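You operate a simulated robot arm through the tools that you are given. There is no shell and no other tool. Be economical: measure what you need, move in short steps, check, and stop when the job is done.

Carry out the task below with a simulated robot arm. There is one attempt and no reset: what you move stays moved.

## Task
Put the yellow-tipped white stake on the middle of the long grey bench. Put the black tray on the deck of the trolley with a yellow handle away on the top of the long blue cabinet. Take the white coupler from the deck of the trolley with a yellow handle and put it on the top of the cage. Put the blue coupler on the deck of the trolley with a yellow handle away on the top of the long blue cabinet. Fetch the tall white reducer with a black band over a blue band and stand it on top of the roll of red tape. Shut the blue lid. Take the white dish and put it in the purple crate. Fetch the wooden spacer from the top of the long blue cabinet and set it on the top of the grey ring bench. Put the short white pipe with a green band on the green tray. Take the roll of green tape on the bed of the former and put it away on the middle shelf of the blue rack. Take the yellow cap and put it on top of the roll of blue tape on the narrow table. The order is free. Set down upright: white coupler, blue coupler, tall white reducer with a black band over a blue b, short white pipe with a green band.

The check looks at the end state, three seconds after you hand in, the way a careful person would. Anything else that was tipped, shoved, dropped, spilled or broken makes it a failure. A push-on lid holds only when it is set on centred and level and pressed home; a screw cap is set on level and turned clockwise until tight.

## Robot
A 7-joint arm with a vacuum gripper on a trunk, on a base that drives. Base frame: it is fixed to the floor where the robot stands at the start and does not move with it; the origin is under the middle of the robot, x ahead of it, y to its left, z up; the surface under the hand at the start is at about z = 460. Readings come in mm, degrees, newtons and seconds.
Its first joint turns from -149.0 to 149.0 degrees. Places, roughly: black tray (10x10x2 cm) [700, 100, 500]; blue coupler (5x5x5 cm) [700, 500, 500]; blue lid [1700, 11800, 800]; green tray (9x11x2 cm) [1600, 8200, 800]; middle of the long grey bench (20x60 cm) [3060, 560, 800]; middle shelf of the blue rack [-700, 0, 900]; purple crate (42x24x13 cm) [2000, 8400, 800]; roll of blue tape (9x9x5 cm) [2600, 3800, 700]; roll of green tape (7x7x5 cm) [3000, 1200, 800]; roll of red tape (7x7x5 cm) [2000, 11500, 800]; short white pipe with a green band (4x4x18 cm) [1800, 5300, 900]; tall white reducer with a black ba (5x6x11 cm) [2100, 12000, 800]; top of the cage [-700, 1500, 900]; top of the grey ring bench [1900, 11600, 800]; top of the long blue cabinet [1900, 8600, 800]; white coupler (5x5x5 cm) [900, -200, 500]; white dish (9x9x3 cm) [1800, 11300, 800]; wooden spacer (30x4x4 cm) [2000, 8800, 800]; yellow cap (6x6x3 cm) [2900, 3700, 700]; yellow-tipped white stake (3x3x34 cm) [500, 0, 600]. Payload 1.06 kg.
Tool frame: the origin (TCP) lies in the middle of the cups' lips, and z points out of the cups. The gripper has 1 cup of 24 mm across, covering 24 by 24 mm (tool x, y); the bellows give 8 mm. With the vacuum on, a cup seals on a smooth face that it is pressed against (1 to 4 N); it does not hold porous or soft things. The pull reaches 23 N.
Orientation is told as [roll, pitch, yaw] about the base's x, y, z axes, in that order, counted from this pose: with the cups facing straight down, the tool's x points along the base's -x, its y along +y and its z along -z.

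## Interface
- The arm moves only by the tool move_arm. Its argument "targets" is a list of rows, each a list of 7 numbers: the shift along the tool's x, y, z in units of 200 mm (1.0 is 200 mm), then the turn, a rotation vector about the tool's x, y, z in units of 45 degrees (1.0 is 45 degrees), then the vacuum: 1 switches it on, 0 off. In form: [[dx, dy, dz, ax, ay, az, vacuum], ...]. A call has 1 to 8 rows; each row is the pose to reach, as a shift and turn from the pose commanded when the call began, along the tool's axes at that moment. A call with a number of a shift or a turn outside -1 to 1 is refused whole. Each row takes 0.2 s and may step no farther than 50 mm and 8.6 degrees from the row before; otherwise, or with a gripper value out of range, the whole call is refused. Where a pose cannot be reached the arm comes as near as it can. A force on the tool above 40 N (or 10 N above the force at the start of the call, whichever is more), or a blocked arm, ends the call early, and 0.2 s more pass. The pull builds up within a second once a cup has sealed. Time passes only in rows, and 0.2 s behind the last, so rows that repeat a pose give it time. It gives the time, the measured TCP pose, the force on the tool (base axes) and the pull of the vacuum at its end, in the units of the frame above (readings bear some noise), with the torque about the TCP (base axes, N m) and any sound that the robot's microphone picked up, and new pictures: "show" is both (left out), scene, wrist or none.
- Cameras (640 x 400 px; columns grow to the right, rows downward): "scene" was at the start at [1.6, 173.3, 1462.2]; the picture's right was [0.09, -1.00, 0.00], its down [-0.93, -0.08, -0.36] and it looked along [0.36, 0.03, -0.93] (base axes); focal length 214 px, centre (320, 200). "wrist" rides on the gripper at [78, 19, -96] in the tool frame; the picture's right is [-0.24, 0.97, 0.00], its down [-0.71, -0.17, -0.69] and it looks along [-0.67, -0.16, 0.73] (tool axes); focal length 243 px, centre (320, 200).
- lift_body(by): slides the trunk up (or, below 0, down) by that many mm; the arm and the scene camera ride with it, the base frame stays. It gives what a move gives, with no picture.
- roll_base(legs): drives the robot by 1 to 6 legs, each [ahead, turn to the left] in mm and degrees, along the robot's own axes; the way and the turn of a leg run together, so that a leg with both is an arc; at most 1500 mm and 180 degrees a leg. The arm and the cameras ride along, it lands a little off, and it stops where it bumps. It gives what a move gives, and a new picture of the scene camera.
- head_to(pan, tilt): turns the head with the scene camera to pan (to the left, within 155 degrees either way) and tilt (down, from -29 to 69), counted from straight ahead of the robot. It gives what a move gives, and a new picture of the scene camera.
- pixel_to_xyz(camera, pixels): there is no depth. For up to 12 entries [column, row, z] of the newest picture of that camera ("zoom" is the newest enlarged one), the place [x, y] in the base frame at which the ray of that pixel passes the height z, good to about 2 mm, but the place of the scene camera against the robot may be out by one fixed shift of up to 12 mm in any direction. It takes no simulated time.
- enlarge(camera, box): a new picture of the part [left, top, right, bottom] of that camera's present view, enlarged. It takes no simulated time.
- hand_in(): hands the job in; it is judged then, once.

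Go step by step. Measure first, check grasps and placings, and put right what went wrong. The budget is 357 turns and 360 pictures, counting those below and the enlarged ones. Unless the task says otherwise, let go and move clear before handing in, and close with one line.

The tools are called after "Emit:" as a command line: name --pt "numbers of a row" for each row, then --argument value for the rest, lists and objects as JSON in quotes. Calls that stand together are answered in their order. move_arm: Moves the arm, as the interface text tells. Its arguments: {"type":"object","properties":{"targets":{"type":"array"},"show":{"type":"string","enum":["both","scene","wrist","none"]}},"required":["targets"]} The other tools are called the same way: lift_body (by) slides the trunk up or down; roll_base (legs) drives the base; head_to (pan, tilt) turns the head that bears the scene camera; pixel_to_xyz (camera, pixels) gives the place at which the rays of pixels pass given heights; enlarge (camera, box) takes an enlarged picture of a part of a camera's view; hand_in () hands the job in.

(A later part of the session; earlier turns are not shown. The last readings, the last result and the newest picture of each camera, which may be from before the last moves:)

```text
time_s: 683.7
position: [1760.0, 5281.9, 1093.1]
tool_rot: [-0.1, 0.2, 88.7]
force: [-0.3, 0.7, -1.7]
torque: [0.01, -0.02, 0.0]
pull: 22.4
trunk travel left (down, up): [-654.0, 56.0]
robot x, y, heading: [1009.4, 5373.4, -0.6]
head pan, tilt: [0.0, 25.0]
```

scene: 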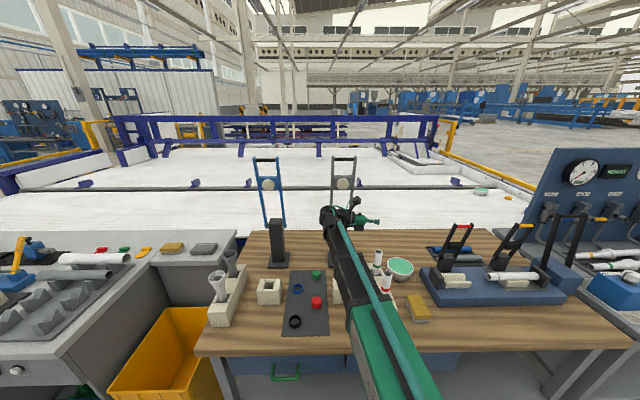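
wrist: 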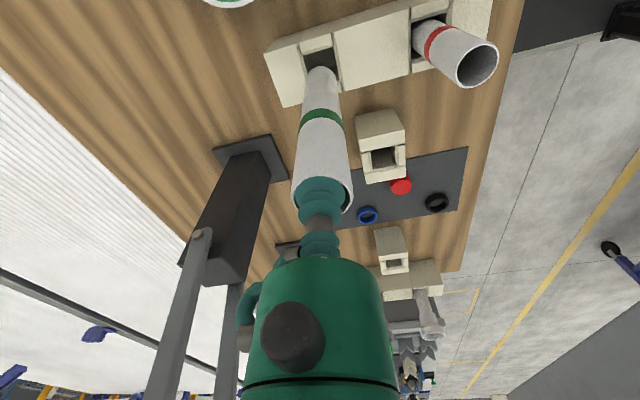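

Pipe is out and held. I raise, retract over the bench front and drive back to the cabinet.

Emit:
lift_body --by 50

Emit:
move_arm --pt "0 0 -0.15 0 0 0 1" --pt "0 0 -0.35 0 0 0 1" --pt "0 0.15 -0.4 0 0 0 1" --pt "0 0.35 -0.4 0 0 0 1" --pt "0 0.55 -0.4 0 0 0 1" --pt "0 0.7 -0.4 0 0 0 1" --show "none"

Emit:
roll_base --legs '[[-60, 0], [0, 90.5], [1450, 0], [1400, 0], [0, -90]]'

Emit:
head_to --pan 0 --tilt 40

```text
time_s: 684.6
position: [1760.2, 5282.6, 1143.4]
tool_rot: [-0.1, 0.2, 88.8]
force: [-0.1, -0.3, -1.1]
torque: [-0.01, -0.02, 0.02]
pull: 23.3
trunk travel left (down, up): [-704.0, 6.0]
robot x, y, heading: [1009.9, 5370.8, -0.6]
head pan, tilt: [0.0, 25.0]
```

```text
time_s: 686.0
position: [1619.9, 5285.4, 1222.5]
tool_rot: [0.0, 0.2, 88.8]
force: [-0.2, -0.3, -0.5]
torque: [0.0, -0.04, 0.01]
pull: 23.0
trunk travel left (down, up): [-704.0, 6.0]
robot x, y, heading: [1013.5, 5371.8, -0.6]
head pan, tilt: [0.0, 25.0]
```

```text
time_s: 708.1
position: [1562.4, 8146.5, 1222.9]
tool_rot: [0.0, 0.2, 89.6]
force: [0.2, -0.3, -0.8]
torque: [0.0, -0.03, 0.02]
pull: 23.0
trunk travel left (down, up): [-704.0, 6.0]
robot x, y, heading: [955.1, 8224.8, -0.0]
head pan, tilt: [0.0, 25.0]
```

scene: 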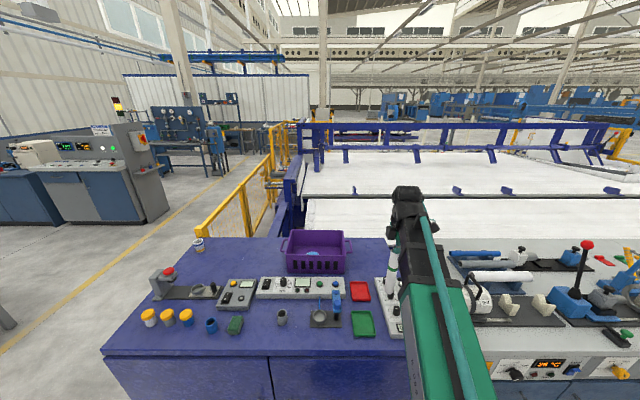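

```text
time_s: 708.8
position: [1563.1, 8146.6, 1222.5]
tool_rot: [-0.1, 0.2, 89.5]
force: [0.1, 0.0, 0.4]
torque: [-0.03, -0.01, -0.01]
pull: 22.8
trunk travel left (down, up): [-704.0, 6.0]
robot x, y, heading: [953.2, 8222.3, 0.1]
head pan, tilt: [0.0, 40.0]
```

scene: 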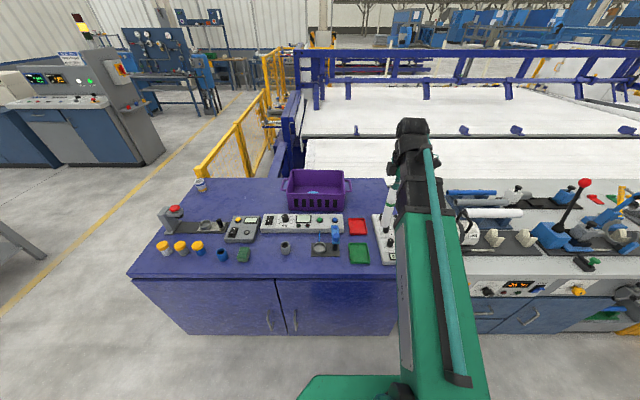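

Emit:
move_arm --pt "0 0 0 0 0 0 1" --show "wrist"

Emit:
pixel_to_xyz --camera "scene" --pixels '[[359, 253, 805], [349, 243, 805], [370, 263, 805], [349, 263, 805], [368, 243, 805]]'

```text
time_s: 709.2
position: [1562.2, 8145.9, 1222.8]
tool_rot: [-0.1, 0.1, 89.5]
force: [0.6, 0.0, -0.1]
torque: [-0.03, -0.02, 0.01]
pull: 23.0
trunk travel left (down, up): [-704.0, 6.0]
robot x, y, heading: [950.1, 8224.2, -0.4]
head pan, tilt: [0.0, 40.0]
```

wrist: 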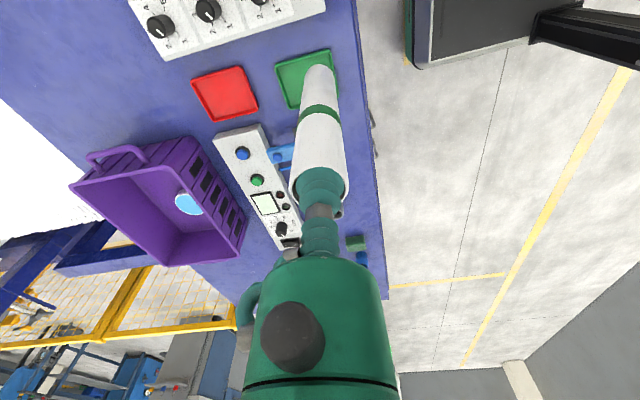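

```text
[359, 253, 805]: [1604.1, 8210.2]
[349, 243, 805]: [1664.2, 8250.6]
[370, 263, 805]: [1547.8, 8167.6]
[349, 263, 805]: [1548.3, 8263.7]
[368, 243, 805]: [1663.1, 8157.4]
```

Emit:
enlarge --camera "wrist" --box '[260, 35, 360, 125]'

Emit:
pixel_to_xyz --camera "wrist" --pixels '[[275, 63, 820], [331, 49, 820], [290, 108, 820], [310, 78, 805]]'

```text
4.44 times, centred on (310, 80) of wrist
```

zoom: 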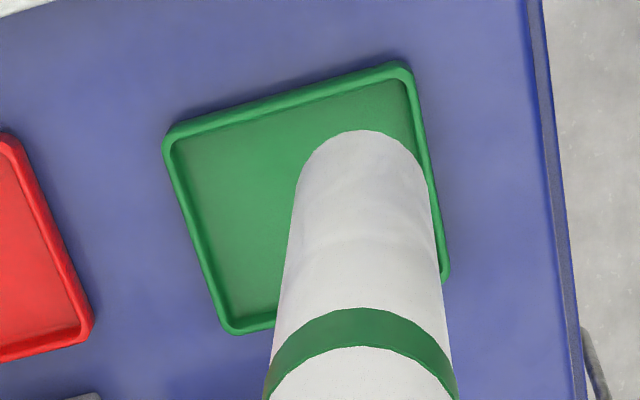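

```text
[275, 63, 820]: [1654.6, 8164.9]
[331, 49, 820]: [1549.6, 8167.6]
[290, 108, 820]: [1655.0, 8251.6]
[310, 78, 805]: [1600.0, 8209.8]
```

Tray centre ≈(1602,8209). I move above it, lower by trunk and check.

Emit:
move_arm --pt "-0.16 -0.1 0 0 0 0 1" --pt "-0.317 -0.197 0 0 0 0 1" --show "none"

Emit:
lift_body --by -205

Emit:
move_arm --pt "0 0 0 0 0 0 1" --show "wrist"

```text
time_s: 709.8
position: [1603.1, 8211.3, 1224.4]
tool_rot: [0.0, 0.2, 89.5]
force: [0.6, 0.0, -0.9]
torque: [0.0, 0.02, 0.02]
pull: 22.9
trunk travel left (down, up): [-704.0, 6.0]
robot x, y, heading: [951.9, 8225.6, 0.3]
head pan, tilt: [0.0, 40.0]
```

```text
time_s: 712.0
position: [1602.1, 8210.1, 1019.7]
tool_rot: [-0.1, 0.2, 89.5]
force: [0.8, 0.3, -0.9]
torque: [-0.01, -0.04, 0.0]
pull: 22.6
trunk travel left (down, up): [-499.0, 211.0]
robot x, y, heading: [952.0, 8227.8, 0.2]
head pan, tilt: [0.0, 40.0]
```

```text
time_s: 712.5
position: [1602.6, 8209.7, 1018.8]
tool_rot: [-0.1, 0.3, 89.5]
force: [0.2, 0.6, -1.0]
torque: [-0.01, -0.01, -0.02]
pull: 23.0
trunk travel left (down, up): [-499.0, 211.0]
robot x, y, heading: [951.4, 8227.4, 0.2]
head pan, tilt: [0.0, 40.0]
```

wrist: 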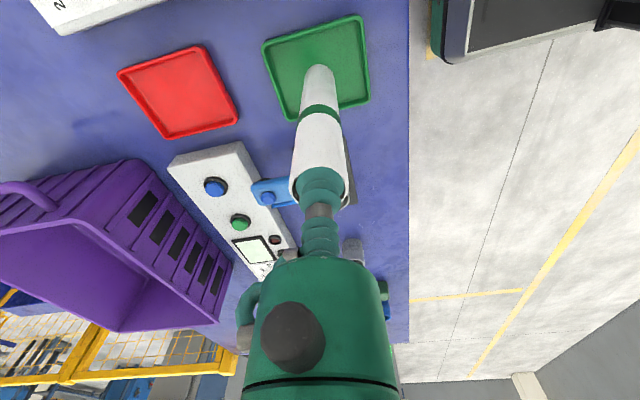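

Pipe foot is over the tray's middle. I lower slowly to contact.

Emit:
move_arm --pt "0 0 0.08 0 0 0 1" --pt "0 0 0.12 0 0 0 1" --pt "0 0 0.145 0 0 0 1" --pt "0 0 0.16 0 0 0 1" --pt "0 0 0.175 0 0 0 1" --pt "0 0 0.185 0 0 0 1" --show "wrist"

```text
time_s: 713.9
position: [1601.4, 8210.2, 984.2]
tool_rot: [-0.2, 0.2, 89.4]
force: [0.3, -0.5, 16.2]
torque: [-0.02, 0.02, 0.03]
pull: 23.0
trunk travel left (down, up): [-499.0, 211.0]
robot x, y, heading: [952.6, 8227.8, -0.2]
head pan, tilt: [0.0, 40.0]
```

wrist: 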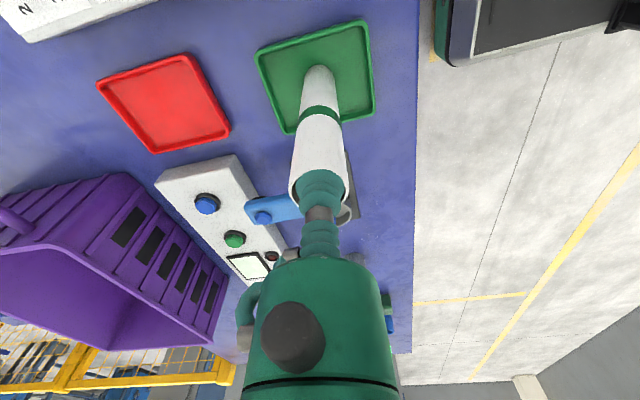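

Firm, level contact. I ease off, release, and rise straight up slowly.

Emit:
move_arm --pt "0 0 -0.015 0 0 0 1" --pt "0 0 -0.018 0 0 0 0" --pt "0 0 -0.018 0 0 0 0" --pt "0 0 -0.02 0 0 0 0" --pt "0 0 -0.03 0 0 0 0" --pt "0 0 -0.06 0 0 0 0" --pt "0 0 -0.15 0 0 0 0" --pt "0 0 -0.35 0 0 0 0" --show "wrist"

```text
time_s: 715.6
position: [1601.2, 8209.7, 1051.8]
tool_rot: [0.0, 0.2, 89.6]
force: [-0.1, 0.4, -0.5]
torque: [0.04, -0.01, 0.02]
pull: 0.1
trunk travel left (down, up): [-499.0, 211.0]
robot x, y, heading: [956.0, 8223.9, 0.0]
head pan, tilt: [0.0, 40.0]
```

wrist: 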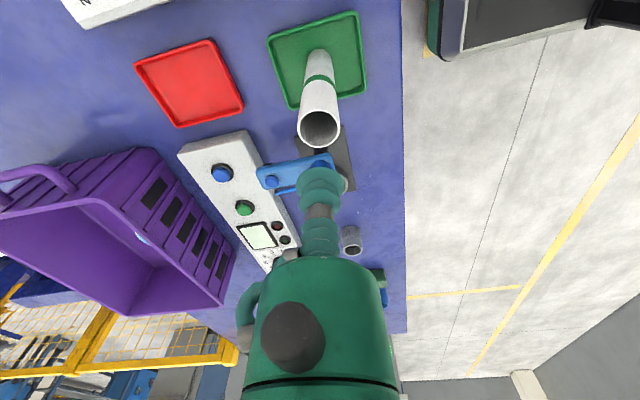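

Pipe stands upright on the green tray. Next the yellow cap: raise, reset the tool yaw, and drive to the narrow table.

Emit:
lift_body --by 150

Emit:
move_arm --pt "0 0 0 0 0 0.17 0" --pt "0 0 0 0 0 0.34 0" --pt "0 0 0 0 0 0.51 0" --pt "0 0 0 0 0 0.68 0" --pt "0 0 0 0 0 0.85 0" --pt "0 0 0 0 0 1 0" --show "none"

Emit:
move_arm --pt "0 0 0 0 0 0.17 0" --pt "0 0 0 0 0 0.34 0" --pt "0 0 0 0 0 0.51 0" --pt "0 0 0 0 0 0.68 0" --pt "0 0 0 0 0 0.85 0" --pt "0 0 0 0 0 0.98 0" --show "none"

Emit:
roll_base --legs '[[-60, 0], [0, -90], [1500, 0], [1500, 0], [1500, 0], [1300, 0]]'

Emit:
head_to --pan 60 --tilt 20

```text
time_s: 717.4
position: [1601.7, 8210.2, 1202.8]
tool_rot: [-0.1, 0.2, 89.5]
force: [-0.3, 0.3, 0.0]
torque: [0.05, 0.0, 0.03]
pull: 0.2
trunk travel left (down, up): [-649.0, 61.0]
robot x, y, heading: [955.0, 8223.7, 0.4]
head pan, tilt: [0.0, 40.0]
```

```text
time_s: 718.8
position: [1603.3, 8209.6, 1202.6]
tool_rot: [-0.2, 0.1, 44.4]
force: [-0.2, -0.4, 0.1]
torque: [-0.02, -0.02, 0.01]
pull: 0.0
trunk travel left (down, up): [-649.0, 61.0]
robot x, y, heading: [953.0, 8225.0, 0.2]
head pan, tilt: [0.0, 40.0]
```

```text
time_s: 720.2
position: [1602.2, 8211.0, 1203.1]
tool_rot: [-0.2, -0.1, 0.2]
force: [-0.1, -0.9, -0.5]
torque: [-0.03, 0.01, 0.01]
pull: 0.0
trunk travel left (down, up): [-649.0, 61.0]
robot x, y, heading: [950.8, 8225.9, 0.3]
head pan, tilt: [0.0, 40.0]
```

```text
time_s: 752.1
position: [952.6, 1792.8, 1201.0]
tool_rot: [-0.2, -0.2, -89.2]
force: [-0.3, -0.2, -0.8]
torque: [0.0, 0.01, 0.0]
pull: 0.1
trunk travel left (down, up): [-649.0, 61.0]
robot x, y, heading: [966.6, 2441.0, -89.8]
head pan, tilt: [0.0, 40.0]
```

scene: 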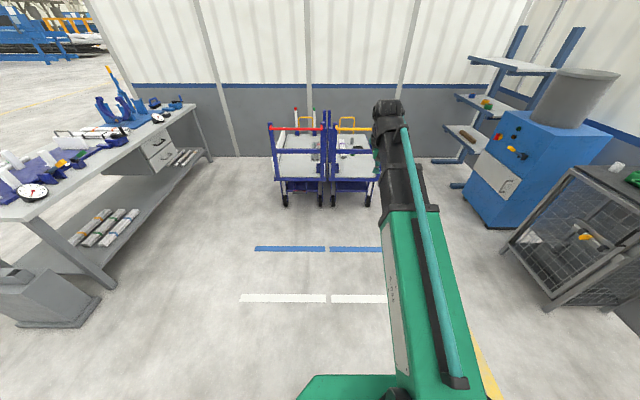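

```text
time_s: 753.4
position: [952.8, 1792.6, 1201.1]
tool_rot: [-0.1, -0.1, -89.2]
force: [-0.1, 0.2, -0.6]
torque: [0.0, 0.03, 0.0]
pull: 0.0
trunk travel left (down, up): [-649.0, 61.0]
robot x, y, heading: [967.0, 2442.4, -89.7]
head pan, tilt: [60.0, 20.0]
```

scene: 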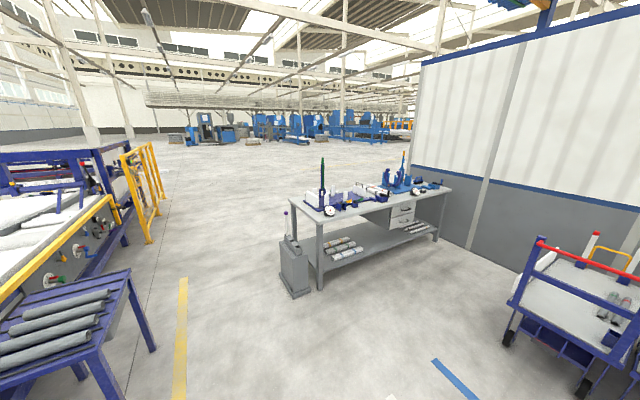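

Emit:
head_to --pan 115 --tilt 22

Emit:
enlarge --camera "scene" --box '[200, 150, 560, 390]'

```text
time_s: 754.7
position: [952.5, 1792.7, 1202.0]
tool_rot: [-0.1, 0.0, -89.2]
force: [-0.3, -0.1, 0.1]
torque: [0.02, 0.01, -0.02]
pull: 0.1
trunk travel left (down, up): [-649.0, 61.0]
robot x, y, heading: [963.0, 2441.4, -89.4]
head pan, tilt: [115.0, 22.0]
```

scene: 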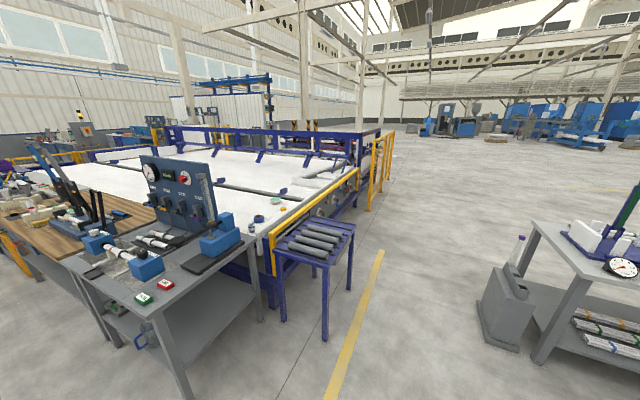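

```text
1.67 times, centred on (380, 270) of scene
```

zoom: 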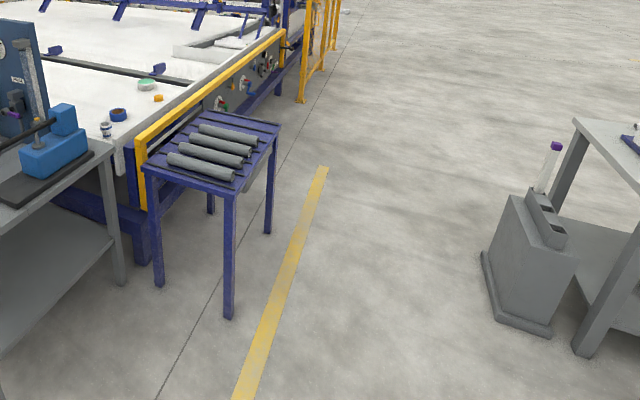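

Emit:
pixel_to_xyz --camera "zoom" --pixels '[[118, 113, 720], [158, 97, 700], [147, 85, 700], [105, 130, 700], [140, 160, 800], [285, 35, 800], [150, 165, 700], [235, 185, 700], [278, 125, 700], [200, 118, 700], [228, 315, 0], [120, 285, 0]]'

Emit:
enlarge --camera "scene" --box '[230, 180, 330, 260]'

```text
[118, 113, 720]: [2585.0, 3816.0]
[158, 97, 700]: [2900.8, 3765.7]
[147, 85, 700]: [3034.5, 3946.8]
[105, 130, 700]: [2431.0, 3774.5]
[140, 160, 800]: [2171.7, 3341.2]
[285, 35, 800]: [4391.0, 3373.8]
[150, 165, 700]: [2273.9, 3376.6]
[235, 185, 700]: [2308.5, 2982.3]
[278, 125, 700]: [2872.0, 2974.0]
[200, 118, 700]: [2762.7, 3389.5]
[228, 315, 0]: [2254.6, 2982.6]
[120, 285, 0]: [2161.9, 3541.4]
```

```text
5.00 times, centred on (280, 220) of scene
```

zoom: 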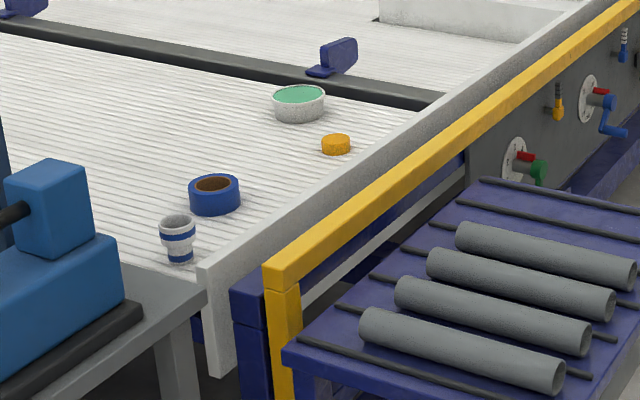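

Blue tape ≈(2585,3816) and cap ≈(2900,3765) are on the ribbed white table behind the roller table. I'll fetch the cap from the east side of the roller table first.

Emit:
roll_base --legs '[[0, 89.5], [1200, 0], [985, 0], [0, 90], [440, 0]]'

Emit:
head_to --pan 20 --tilt 45

```text
time_s: 775.4
position: [3166.5, 3550.4, 1202.1]
tool_rot: [-0.2, -0.1, 90.4]
force: [-0.2, 0.6, 0.6]
torque: [-0.01, -0.02, 0.0]
pull: 0.1
trunk travel left (down, up): [-649.0, 61.0]
robot x, y, heading: [3148.1, 2901.1, 90.2]
head pan, tilt: [115.0, 22.0]
```

scene: 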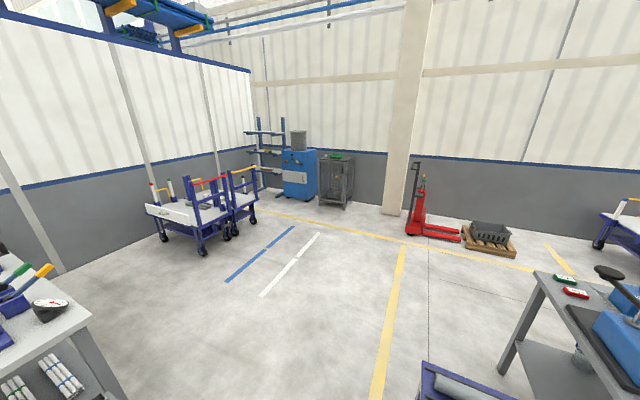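

```text
time_s: 777.1
position: [3167.1, 3550.1, 1201.9]
tool_rot: [-0.3, -0.1, 90.3]
force: [0.0, -0.4, 0.0]
torque: [0.0, 0.03, -0.02]
pull: 0.0
trunk travel left (down, up): [-649.0, 61.0]
robot x, y, heading: [3150.2, 2900.7, 90.0]
head pan, tilt: [20.0, 45.0]
```

scene: 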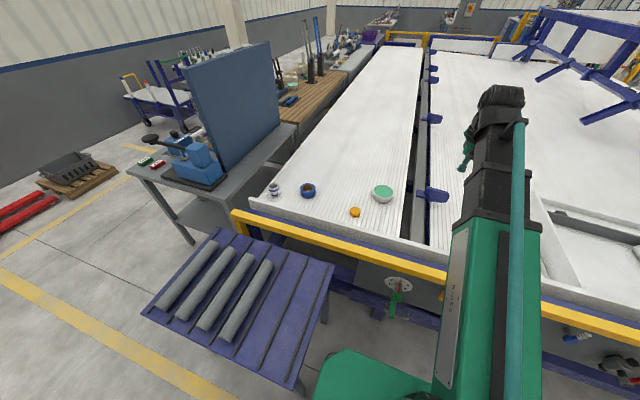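

Emit:
pixel_to_xyz --camera "scene" --pixels '[[355, 212, 725], [308, 190, 745], [330, 240, 800], [250, 205, 700], [400, 250, 720], [365, 263, 0], [332, 262, 700], [298, 385, 700], [360, 250, 800]]'

Emit:
enlarge --camera "scene" --box '[230, 160, 430, 320]'

```text
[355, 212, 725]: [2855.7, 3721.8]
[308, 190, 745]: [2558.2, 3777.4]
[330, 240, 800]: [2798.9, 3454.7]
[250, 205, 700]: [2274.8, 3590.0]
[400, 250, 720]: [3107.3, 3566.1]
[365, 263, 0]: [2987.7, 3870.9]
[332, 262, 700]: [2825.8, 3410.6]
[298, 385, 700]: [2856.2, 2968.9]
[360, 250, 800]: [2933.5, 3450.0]
```

```text
2.50 times, centred on (330, 240) of scene
```

zoom: 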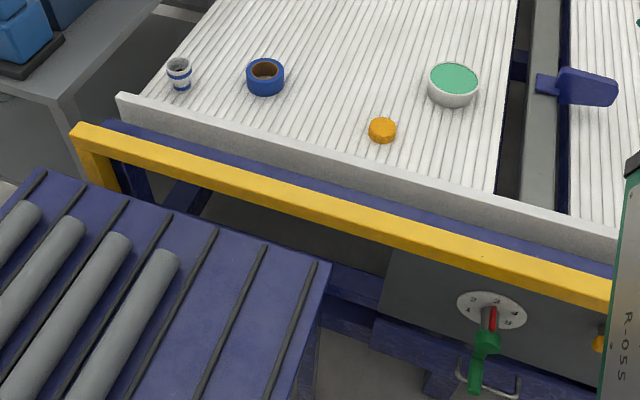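

The cap (≈(2865,3730)) is reachable by arm from here; rotating the base would foul the roller table. I move the arm over it.

Emit:
move_arm --pt "-0.11 0.19 0 0 0 0 0" --pt "-0.22 0.38 0 0 0 0 0" --pt "-0.33 0.57 0 0 0 0 0" --pt "-0.44 0.76 0 0 0 0 0" --show "none"

Emit:
move_arm --pt "-0.08 0.19 0.1 0 0 0 0" --pt "-0.16 0.38 0.2 0 0 0 0" --pt "-0.24 0.55 0.3 0 0 0 0" --pt "-0.3 0.6 0.5 0 0 0 0" --show "wrist"

```text
time_s: 778.1
position: [3013.9, 3638.4, 1200.4]
tool_rot: [-0.3, -0.2, 90.3]
force: [-0.1, 0.1, 0.9]
torque: [0.01, 0.0, 0.02]
pull: 0.0
trunk travel left (down, up): [-649.0, 61.0]
robot x, y, heading: [3154.4, 2898.6, 90.3]
head pan, tilt: [20.0, 45.0]
```

```text
time_s: 779.1
position: [2893.7, 3697.0, 1099.1]
tool_rot: [-0.2, -0.1, 90.3]
force: [-0.5, 0.5, 0.3]
torque: [0.01, -0.04, -0.01]
pull: 0.2
trunk travel left (down, up): [-649.0, 61.0]
robot x, y, heading: [3152.3, 2900.5, 90.1]
head pan, tilt: [20.0, 45.0]
```

wrist: 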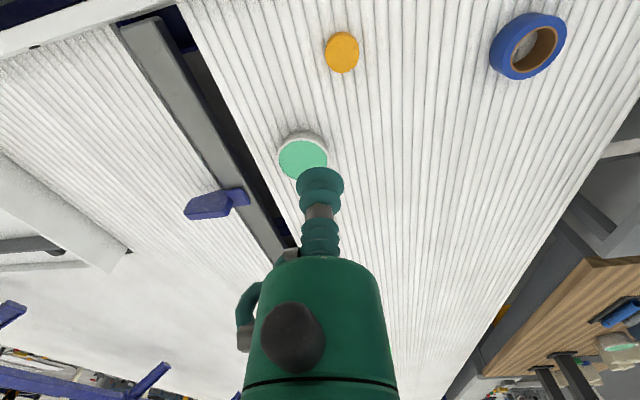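

Emit:
pixel_to_xyz --camera "wrist" --pixels '[[342, 53, 730], [342, 53, 700], [325, 53, 730], [359, 53, 730], [528, 46, 750], [528, 46, 730], [303, 157, 740], [497, 46, 750], [560, 46, 750]]'

```text
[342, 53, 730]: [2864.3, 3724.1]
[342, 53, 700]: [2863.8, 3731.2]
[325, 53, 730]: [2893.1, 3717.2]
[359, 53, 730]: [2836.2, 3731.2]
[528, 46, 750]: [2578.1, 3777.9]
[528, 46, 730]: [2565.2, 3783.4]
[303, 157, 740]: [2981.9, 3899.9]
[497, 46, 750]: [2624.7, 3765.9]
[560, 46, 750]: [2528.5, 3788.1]
```

Cap centre (2864,3724), top ≈730. I go down onto it.

Emit:
move_arm --pt "-0.07 0.07 0.2 0 0 0 0" --pt "-0.135 0.1475 0.4 0 0 0 0" --pt "-0.135 0.1475 0.6 0 0 0 0" --pt "-0.135 0.1475 0.8 0 0 0 0" --pt "-0.135 0.1475 1 0 0 0 0" --show "none"

Emit:
move_arm --pt "0 0 0.2 0 0 0 0" --pt "0 0 0.4 0 0 0 0" --pt "0 0 0.6 0 0 0 0" --show "both"

```text
time_s: 780.3
position: [2865.6, 3725.0, 902.3]
tool_rot: [-0.3, 0.0, 90.3]
force: [0.0, -0.7, -0.1]
torque: [-0.02, 0.03, 0.01]
pull: 0.0
trunk travel left (down, up): [-649.0, 61.0]
robot x, y, heading: [3152.4, 2900.2, 89.9]
head pan, tilt: [20.0, 45.0]
```

```text
time_s: 781.1
position: [2866.4, 3724.7, 781.1]
tool_rot: [-0.3, -0.2, 90.3]
force: [0.1, -0.4, 0.2]
torque: [-0.01, 0.0, -0.02]
pull: 0.1
trunk travel left (down, up): [-649.0, 61.0]
robot x, y, heading: [3151.9, 2901.7, 90.0]
head pan, tilt: [20.0, 45.0]
```

scene: 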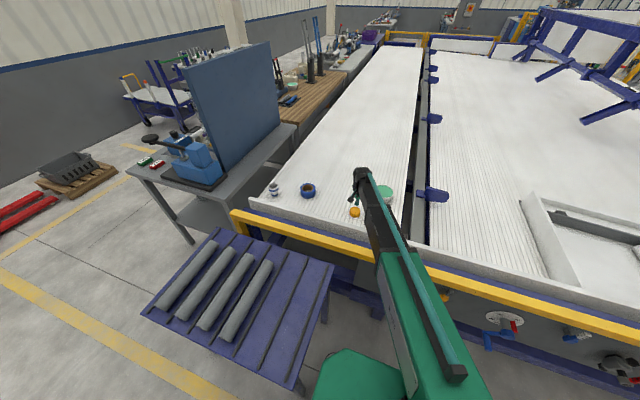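
wrist: 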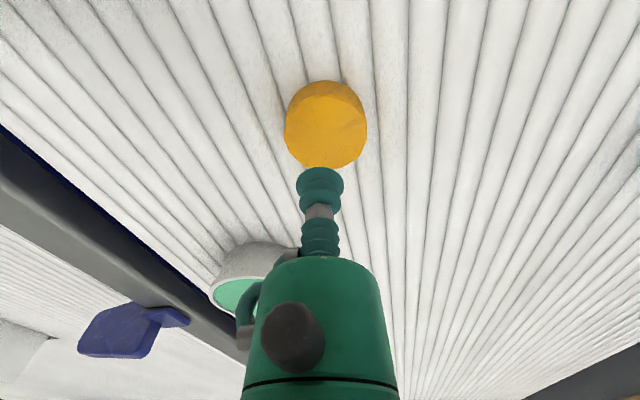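

Emit:
pixel_to_xyz --camera "wrist" --pixels '[[326, 137, 730], [285, 137, 730], [367, 137, 730], [326, 169, 730]]'

Emit:
move_arm --pt "0 0 0.15 0 0 0 1" --pt "0 0 0.21 0 0 0 1" --pt "0 0 0.24 0 0 0 1" --pt "0 0 0.26 0 0 0 1" --pt "0 0 0.275 0 0 0 1" --pt "0 0 0.285 0 0 0 1" --show "none"

```text
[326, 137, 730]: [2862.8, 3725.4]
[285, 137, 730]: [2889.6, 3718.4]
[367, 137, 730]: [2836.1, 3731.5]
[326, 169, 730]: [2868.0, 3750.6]
```

```text
time_s: 782.5
position: [2866.4, 3724.3, 725.0]
tool_rot: [-0.2, -0.2, 90.3]
force: [1.2, 1.1, 8.1]
torque: [0.0, 0.01, -0.03]
pull: 23.0
trunk travel left (down, up): [-649.0, 61.0]
robot x, y, heading: [3150.1, 2899.1, 90.4]
head pan, tilt: [20.0, 45.0]
```

Cap is sealed. I lift it and retract.

Emit:
move_arm --pt "0 0 -0.02 0 0 0 1" --pt "0 0 -0.1 0 0 0 1" --pt "0 0 -0.3 0 0 0 1" --pt "0 0 -0.5 0 0 0 1" --pt "0 0 -0.75 0 0 0 1" --pt "0 0 -1 0 0 0 1" --show "none"

Emit:
move_arm --pt "0.12 -0.12 -0.15 0 0 0 1" --pt "0.24 -0.24 -0.3 0 0 0 1" --pt "0.36 -0.36 -0.45 0 0 0 1" --pt "0.48 -0.48 -0.6 0 0 0 1" --pt "0.6 -0.6 -0.75 0 0 0 1" --pt "0.7 -0.75 -0.88 0 0 0 1" --show "wrist"

```text
time_s: 783.9
position: [2864.8, 3724.2, 922.8]
tool_rot: [-0.2, -0.2, 90.2]
force: [0.3, 0.4, -0.2]
torque: [0.02, -0.01, -0.01]
pull: 23.2
trunk travel left (down, up): [-649.0, 61.0]
robot x, y, heading: [3151.1, 2902.3, 90.1]
head pan, tilt: [20.0, 45.0]
```

```text
time_s: 785.3
position: [3017.2, 3583.6, 1103.1]
tool_rot: [-0.3, -0.2, 90.4]
force: [0.4, 0.5, 0.1]
torque: [0.01, 0.0, 0.0]
pull: 23.4
trunk travel left (down, up): [-649.0, 61.0]
robot x, y, heading: [3148.3, 2895.6, 90.1]
head pan, tilt: [20.0, 45.0]
```

wrist: 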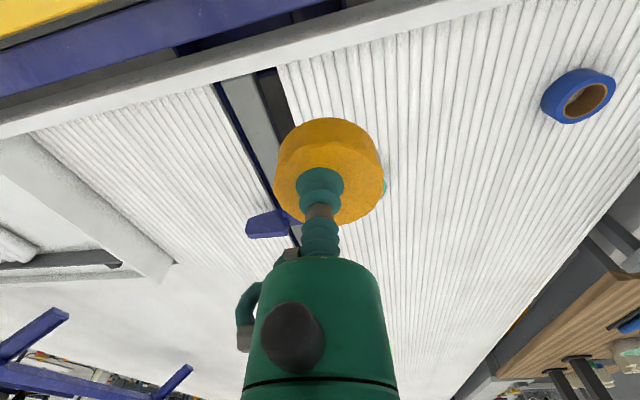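

Emit:
pixel_to_xyz --camera "scene" --pixels '[[127, 170, 800], [190, 244, 0], [298, 127, 800], [205, 205, 800], [218, 228, 700], [143, 308, 700], [237, 214, 800], [250, 200, 720]]'

Emit:
enlarge --camera "scene" --box '[100, 120, 340, 330]'

```text
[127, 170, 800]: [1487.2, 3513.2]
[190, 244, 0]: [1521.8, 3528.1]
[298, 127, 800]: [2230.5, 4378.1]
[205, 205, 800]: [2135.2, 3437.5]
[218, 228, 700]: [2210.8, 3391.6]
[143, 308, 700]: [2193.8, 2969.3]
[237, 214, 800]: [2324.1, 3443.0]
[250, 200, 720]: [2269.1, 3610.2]
```

```text
1.90 times, centred on (220, 225) of scene
```

zoom: 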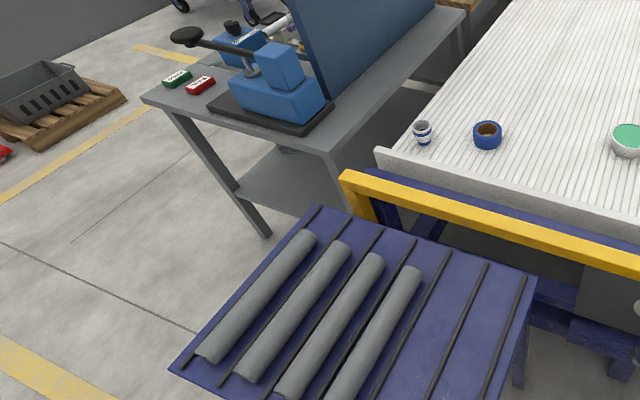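

West-side stance: robot at about (1940,3100) facing +y between bench and roller table. I drive near it first and swing the arm to the right in the open.

Emit:
roll_base --legs '[[-450, 0], [0, 90], [1210, 0], [0, -90]]'

Emit:
move_arm --pt "0.055 -0.19 0 0 0 0 1" --pt "0.11 -0.38 0 0 0 0 1" --pt "0.165 -0.58 0 0 0 0 1" --pt "0.226 -0.775 0 0 0 0 1" --show "none"

Emit:
move_arm --pt "0.055 -0.19 0 0 0 0 1" --pt "0.11 -0.38 0 0 0 0 1" --pt "0.165 -0.58 0 0 0 0 1" --pt "0.226 -0.775 0 0 0 0 1" --show "none"

Emit:
move_arm --pt "0.055 -0.19 0 0 0 0 1" --pt "0.11 -0.38 0 0 0 0 1" --pt "0.165 -0.58 0 0 0 0 1" --pt "0.226 -0.775 0 0 0 0 1" --show "none"

Emit:
move_arm --pt "0.055 -0.19 0 0 0 0 1" --pt "0.11 -0.38 0 0 0 0 1" --pt "0.165 -0.58 0 0 0 0 1" --pt "0.226 -0.775 0 0 0 0 1" --show "none"

Emit:
head_to --pan -25 --tilt 45

```text
time_s: 801.4
position: [1818.8, 3145.2, 1101.3]
tool_rot: [-0.2, 0.0, 89.1]
force: [-1.4, 0.5, 0.2]
torque: [0.01, 0.02, 0.02]
pull: 22.9
trunk travel left (down, up): [-649.0, 61.0]
robot x, y, heading: [1941.8, 2456.9, 88.8]
head pan, tilt: [20.0, 45.0]
```

scene: 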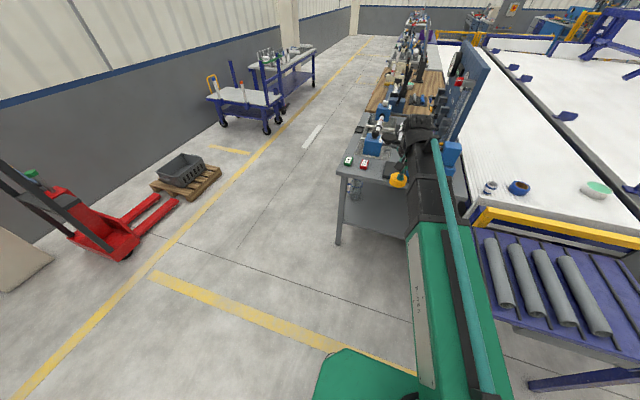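

```text
time_s: 802.4
position: [1973.4, 3097.6, 1102.5]
tool_rot: [-0.1, -0.2, 89.1]
force: [-0.1, 0.3, -0.1]
torque: [-0.04, -0.01, 0.0]
pull: 23.0
trunk travel left (down, up): [-649.0, 61.0]
robot x, y, heading: [1938.6, 2459.9, 88.8]
head pan, tilt: [20.0, 45.0]
```

```text
time_s: 803.4
position: [2130.1, 3050.8, 1102.0]
tool_rot: [-0.2, -0.1, 89.1]
force: [0.3, 0.6, -1.2]
torque: [-0.01, -0.01, 0.01]
pull: 22.7
trunk travel left (down, up): [-649.0, 61.0]
robot x, y, heading: [1938.8, 2458.3, 88.8]
head pan, tilt: [20.0, 45.0]
```

```text
time_s: 804.4
position: [2281.6, 3002.3, 1103.9]
tool_rot: [-0.1, 0.0, 89.1]
force: [0.1, 0.1, -1.1]
torque: [0.01, 0.01, -0.01]
pull: 22.7
trunk travel left (down, up): [-649.0, 61.0]
robot x, y, heading: [1936.8, 2456.6, 88.6]
head pan, tilt: [20.0, 45.0]
```

```text
time_s: 805.4
position: [2436.8, 2954.7, 1103.2]
tool_rot: [-0.1, -0.1, 89.1]
force: [0.2, -0.2, 0.0]
torque: [-0.02, -0.01, 0.02]
pull: 23.2
trunk travel left (down, up): [-649.0, 61.0]
robot x, y, heading: [1937.6, 2461.1, 88.7]
head pan, tilt: [20.0, 45.0]
```

```text
time_s: 806.5
position: [2436.6, 2954.5, 1102.4]
tool_rot: [-0.3, -0.2, 89.0]
force: [0.3, 0.7, -0.4]
torque: [-0.02, 0.01, 0.02]
pull: 23.3
trunk travel left (down, up): [-649.0, 61.0]
robot x, y, heading: [1941.2, 2460.0, 88.8]
head pan, tilt: [-25.0, 45.0]
```

scene: 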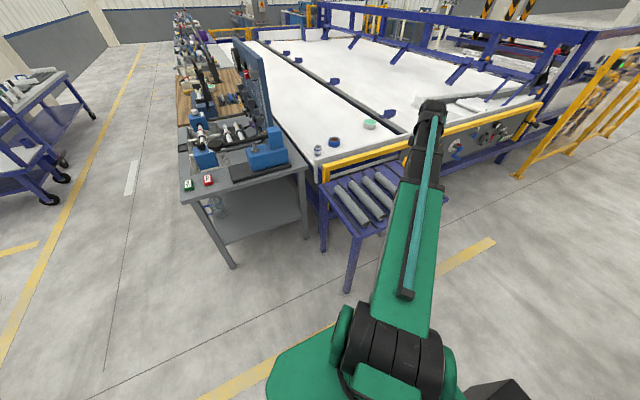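

Emit:
pixel_to_xyz --camera "scene" --pixels '[[348, 290, 0], [324, 250, 0], [234, 266, 0], [307, 236, 0], [188, 200, 800], [304, 166, 800], [333, 142, 750]]'

```text
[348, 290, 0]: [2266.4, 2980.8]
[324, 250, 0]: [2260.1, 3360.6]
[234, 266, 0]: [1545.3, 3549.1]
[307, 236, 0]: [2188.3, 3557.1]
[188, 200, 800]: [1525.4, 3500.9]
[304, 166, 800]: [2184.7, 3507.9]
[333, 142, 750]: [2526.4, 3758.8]
```

Clearances confirmed (bench edge y≈3505, table legs x≈2260). I drive forward 620 mm.

Emit:
roll_base --legs '[[620, 0]]'

Emit:
move_arm --pt "-0.2 -0.1 0 0 0 0 1" --pt "-0.4 -0.2 0 0 0 0 1" --pt "-0.55 -0.35 0 0 0 0 1" --show "wrist"

```text
time_s: 810.0
position: [2444.6, 3578.3, 1103.2]
tool_rot: [-0.2, -0.1, 89.3]
force: [0.4, -0.1, 0.2]
torque: [-0.01, 0.01, 0.0]
pull: 23.0
trunk travel left (down, up): [-649.0, 61.0]
robot x, y, heading: [1949.7, 3077.8, 89.1]
head pan, tilt: [-25.0, 45.0]
```

scene: 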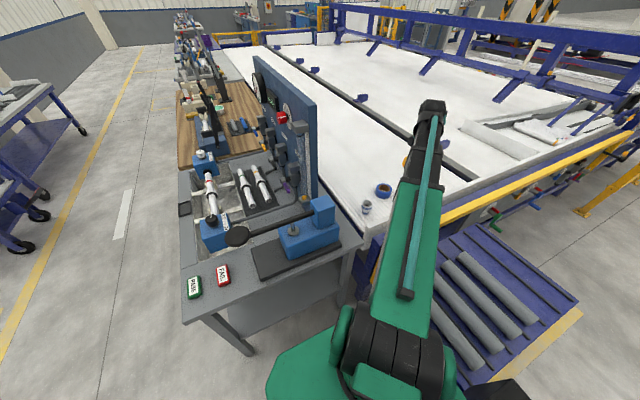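

```text
time_s: 810.8
position: [2518.9, 3689.7, 1105.3]
tool_rot: [-0.3, -0.1, 89.4]
force: [0.6, 0.1, 0.0]
torque: [0.01, -0.02, -0.04]
pull: 22.7
trunk travel left (down, up): [-649.0, 61.0]
robot x, y, heading: [1951.3, 3080.6, 89.1]
head pan, tilt: [-25.0, 45.0]
```

wrist: 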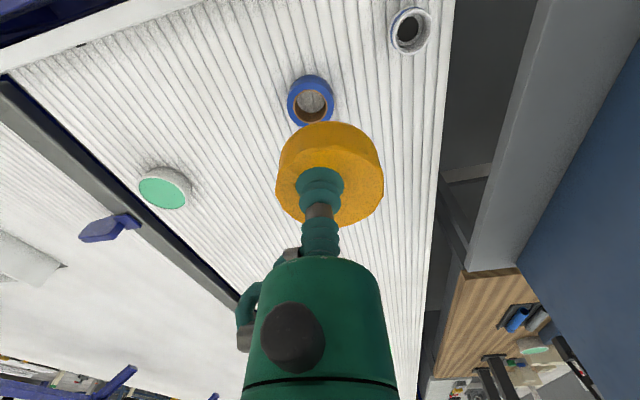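

Emit:
pixel_to_xyz --camera "wrist" --pixels '[[313, 104, 750], [289, 104, 750], [336, 104, 750], [312, 82, 750], [310, 75, 700]]'

Emit:
enlarge --camera "wrist" --box '[270, 65, 360, 135]'

```text
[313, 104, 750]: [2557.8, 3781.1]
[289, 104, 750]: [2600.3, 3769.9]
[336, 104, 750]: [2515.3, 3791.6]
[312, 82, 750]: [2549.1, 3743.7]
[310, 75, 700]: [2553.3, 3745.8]
```

```text
5.71 times, centred on (315, 100) of wrist
```

zoom: 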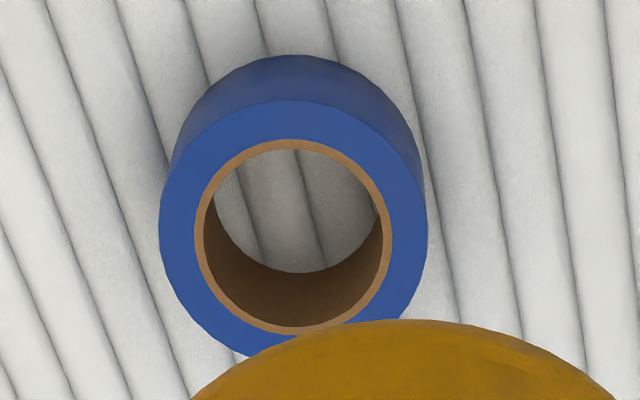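

Tape centre ≈(2563,3785). I move the cap over it and descend partway, then re-check.

Emit:
move_arm --pt "-0.15 -0.08 0.1 0 0 0 1" --pt "-0.3 -0.16 0.25 0 0 0 1" --pt "-0.45 -0.22 0.4 0 0 0 1" --pt "-0.474 -0.233 0.6 0 0 0 1" --pt "-0.474 -0.233 0.8 0 0 0 1" --pt "-0.474 -0.233 1 0 0 0 1" --show "none"

Emit:
move_arm --pt "0 0 0.2 0 0 0 1" --pt "0 0 0.4 0 0 0 1" --show "both"

```text
time_s: 812.2
position: [2568.3, 3782.5, 902.8]
tool_rot: [-0.2, -0.1, 89.2]
force: [-0.4, -0.1, -0.1]
torque: [-0.03, -0.02, -0.03]
pull: 22.5
trunk travel left (down, up): [-649.0, 61.0]
robot x, y, heading: [1951.5, 3080.0, 89.3]
head pan, tilt: [-25.0, 45.0]
```

```text
time_s: 812.8
position: [2566.0, 3782.0, 823.7]
tool_rot: [-0.3, 0.0, 89.3]
force: [-0.6, -0.7, 0.0]
torque: [-0.01, -0.01, 0.02]
pull: 23.6
trunk travel left (down, up): [-649.0, 61.0]
robot x, y, heading: [1950.0, 3083.1, 89.1]
head pan, tilt: [-25.0, 45.0]
```

scene: 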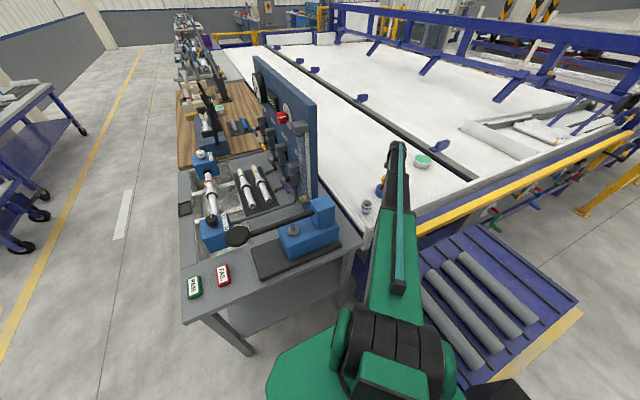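
wrist: 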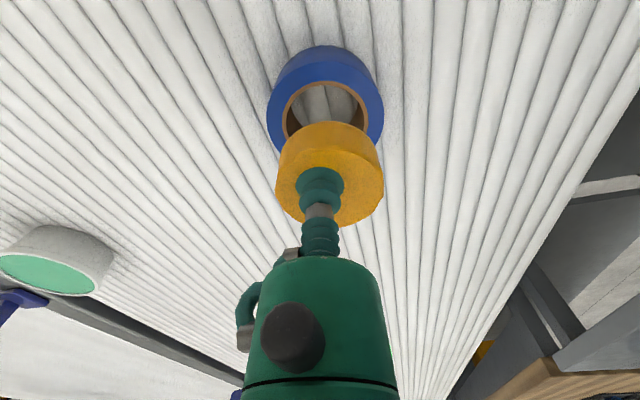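

Emit:
enlarge --camera "wrist" --box '[255, 35, 395, 235]'

Emit:
pixel_to_xyz --camera "wrist" --pixels '[[325, 110, 750], [267, 110, 750], [383, 110, 750], [325, 61, 750], [322, 46, 700], [331, 180, 823], [277, 180, 823], [384, 180, 823], [326, 84, 750]]'

```text
2.00 times, centred on (325, 135) of wrist
```

zoom: 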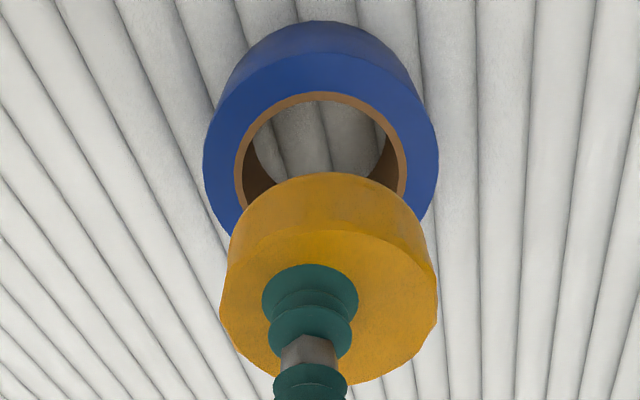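

```text
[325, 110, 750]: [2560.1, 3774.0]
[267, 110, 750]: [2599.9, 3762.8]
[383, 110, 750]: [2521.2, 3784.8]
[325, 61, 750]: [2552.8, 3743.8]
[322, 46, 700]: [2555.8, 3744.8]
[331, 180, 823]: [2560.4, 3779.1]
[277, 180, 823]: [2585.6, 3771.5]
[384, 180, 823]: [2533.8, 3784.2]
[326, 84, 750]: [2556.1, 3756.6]
```

Tape centre (2563.6,3784.8), cap centre ≈(2562.5,3783). I nudge +2 mm in y and lower to contact (expected TCP ≈777).

Emit:
move_arm --pt "-0.009 -0.005 0.12 0 0 0 1" --pt "-0.009 -0.005 0.19 0 0 0 1" --pt "-0.009 -0.005 0.22 0 0 0 1" --pt "-0.009 -0.005 0.235 0 0 0 1" --pt "-0.009 -0.005 0.245 0 0 0 1" --show "wrist"

```text
time_s: 814.0
position: [2566.1, 3784.8, 775.1]
tool_rot: [-0.1, -0.1, 89.3]
force: [1.6, 0.4, -0.9]
torque: [-0.02, 0.02, 0.0]
pull: 23.0
trunk travel left (down, up): [-649.0, 61.0]
robot x, y, heading: [1952.5, 3079.9, 88.9]
head pan, tilt: [-25.0, 45.0]
```

wrist: 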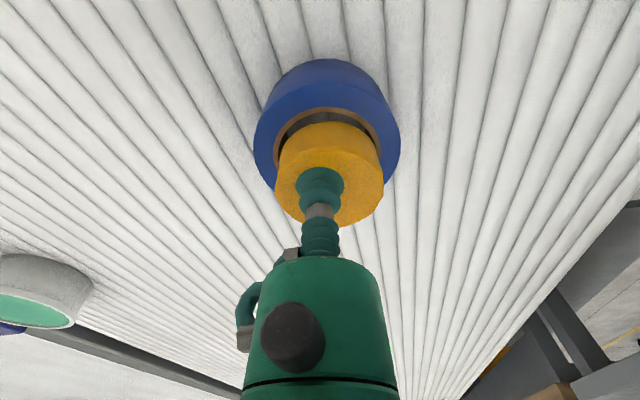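

Emit:
move_arm --pt "0 0 0.01 0 0 0 1" --pt "0 0 0.02 0 0 0 1" --pt "0 0 0.03 0 0 0 1" --pt "0 0 0.04 0 0 0 1" --show "wrist"

Emit:
enlarge --camera "wrist" --box '[250, 50, 410, 210]'

```text
time_s: 815.0
position: [2566.0, 3785.0, 770.6]
tool_rot: [-0.3, -0.2, 89.2]
force: [1.0, 1.5, 12.5]
torque: [-0.03, 0.02, 0.0]
pull: 23.0
trunk travel left (down, up): [-649.0, 61.0]
robot x, y, heading: [1949.5, 3079.0, 89.2]
head pan, tilt: [-25.0, 45.0]
```

wrist: 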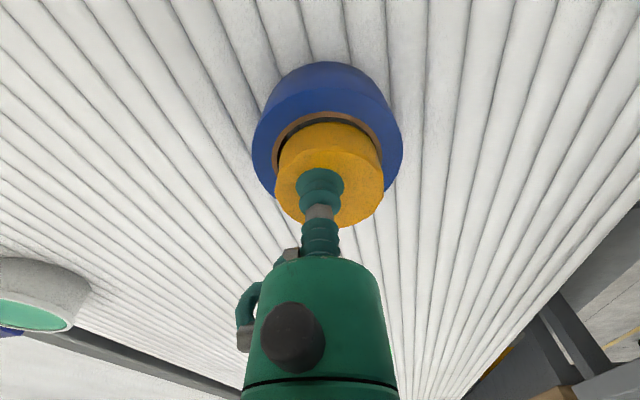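

```text
2.50 times, centred on (330, 130) of wrist
```

zoom: 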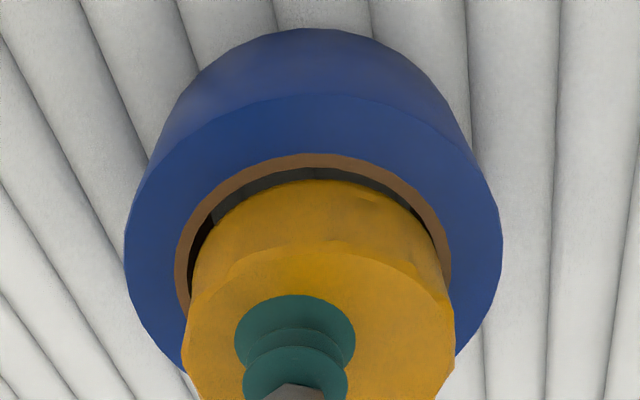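

Contact at the tape's top (TCP 770.6). The cap is ~3 mm too far +y; I lift, shift −3 mm and set down again.

Emit:
move_arm --pt "0 0 -0.04 0 0 0 1" --pt "0.015 0 -0.04 0 0 0 1" --pt "0.015 0 -0.02 0 0 0 1" --pt "0.015 0 -0.008 0 0 0 1" --pt "0.015 0 -0.003 0 0 0 1" --show "wrist"

Emit:
enlarge --camera "wrist" --box '[250, 50, 410, 210]'

```text
time_s: 816.2
position: [2566.5, 3781.6, 769.6]
tool_rot: [-0.3, -0.2, 89.4]
force: [0.9, 0.3, 8.4]
torque: [0.03, 0.02, 0.0]
pull: 22.7
trunk travel left (down, up): [-649.0, 61.0]
robot x, y, heading: [1949.8, 3081.3, 89.0]
head pan, tilt: [-25.0, 45.0]
```

wrist: 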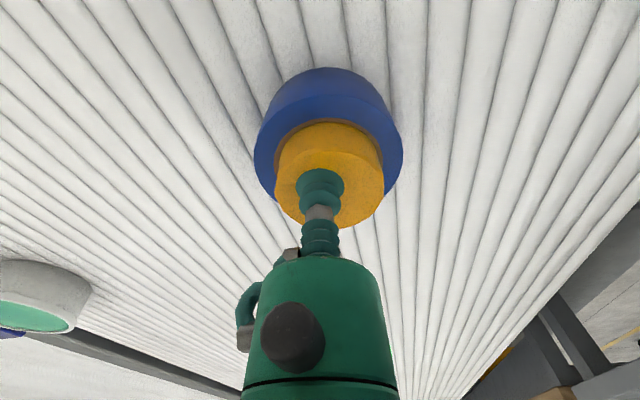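

```text
2.50 times, centred on (330, 130) of wrist
```

zoom: 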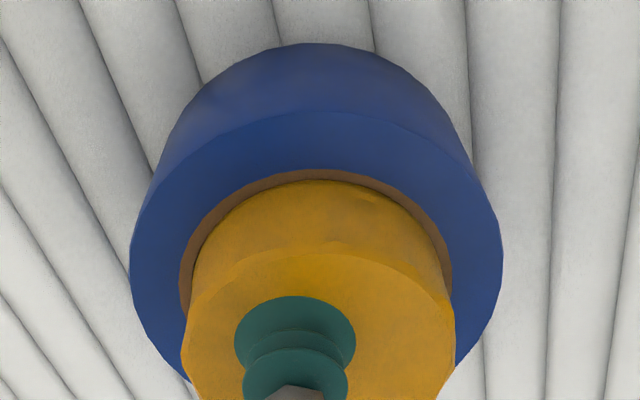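

Now the cap covers the hole, centred. I release and rise.

Emit:
move_arm --pt "0 0 -0.01 0 0 0 0" --pt "0 0 -0.01 0 0 0 0" --pt "0 0 -0.02 0 0 0 0" --pt "0 0 -0.04 0 0 0 0" --pt "0 0 -0.1 0 0 0 0" --pt "0 0 -0.3 0 0 0 0" --pt "0 0 -0.5 0 0 0 0" --show "wrist"

Emit:
enlarge --camera "wrist" --box '[250, 30, 410, 190]'

```text
time_s: 817.8
position: [2567.6, 3780.6, 868.7]
tool_rot: [-0.2, -0.1, 89.2]
force: [0.6, 0.0, 0.5]
torque: [0.01, -0.01, -0.02]
pull: 0.1
trunk travel left (down, up): [-649.0, 61.0]
robot x, y, heading: [1948.6, 3079.7, 89.4]
head pan, tilt: [-25.0, 45.0]
```

wrist: 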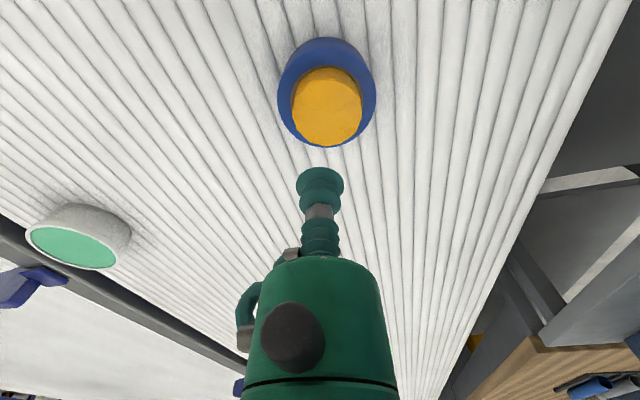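

```text
2.50 times, centred on (330, 110) of wrist
```

zoom: 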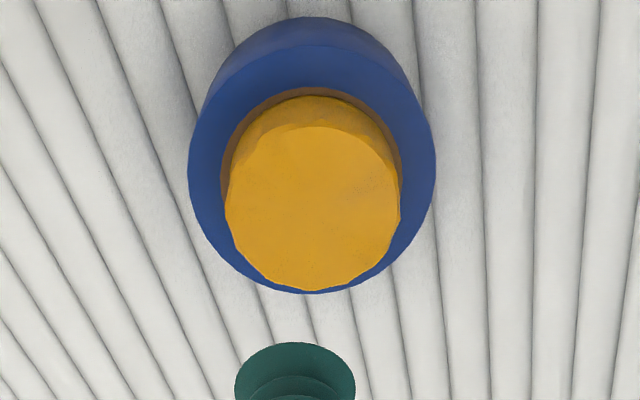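

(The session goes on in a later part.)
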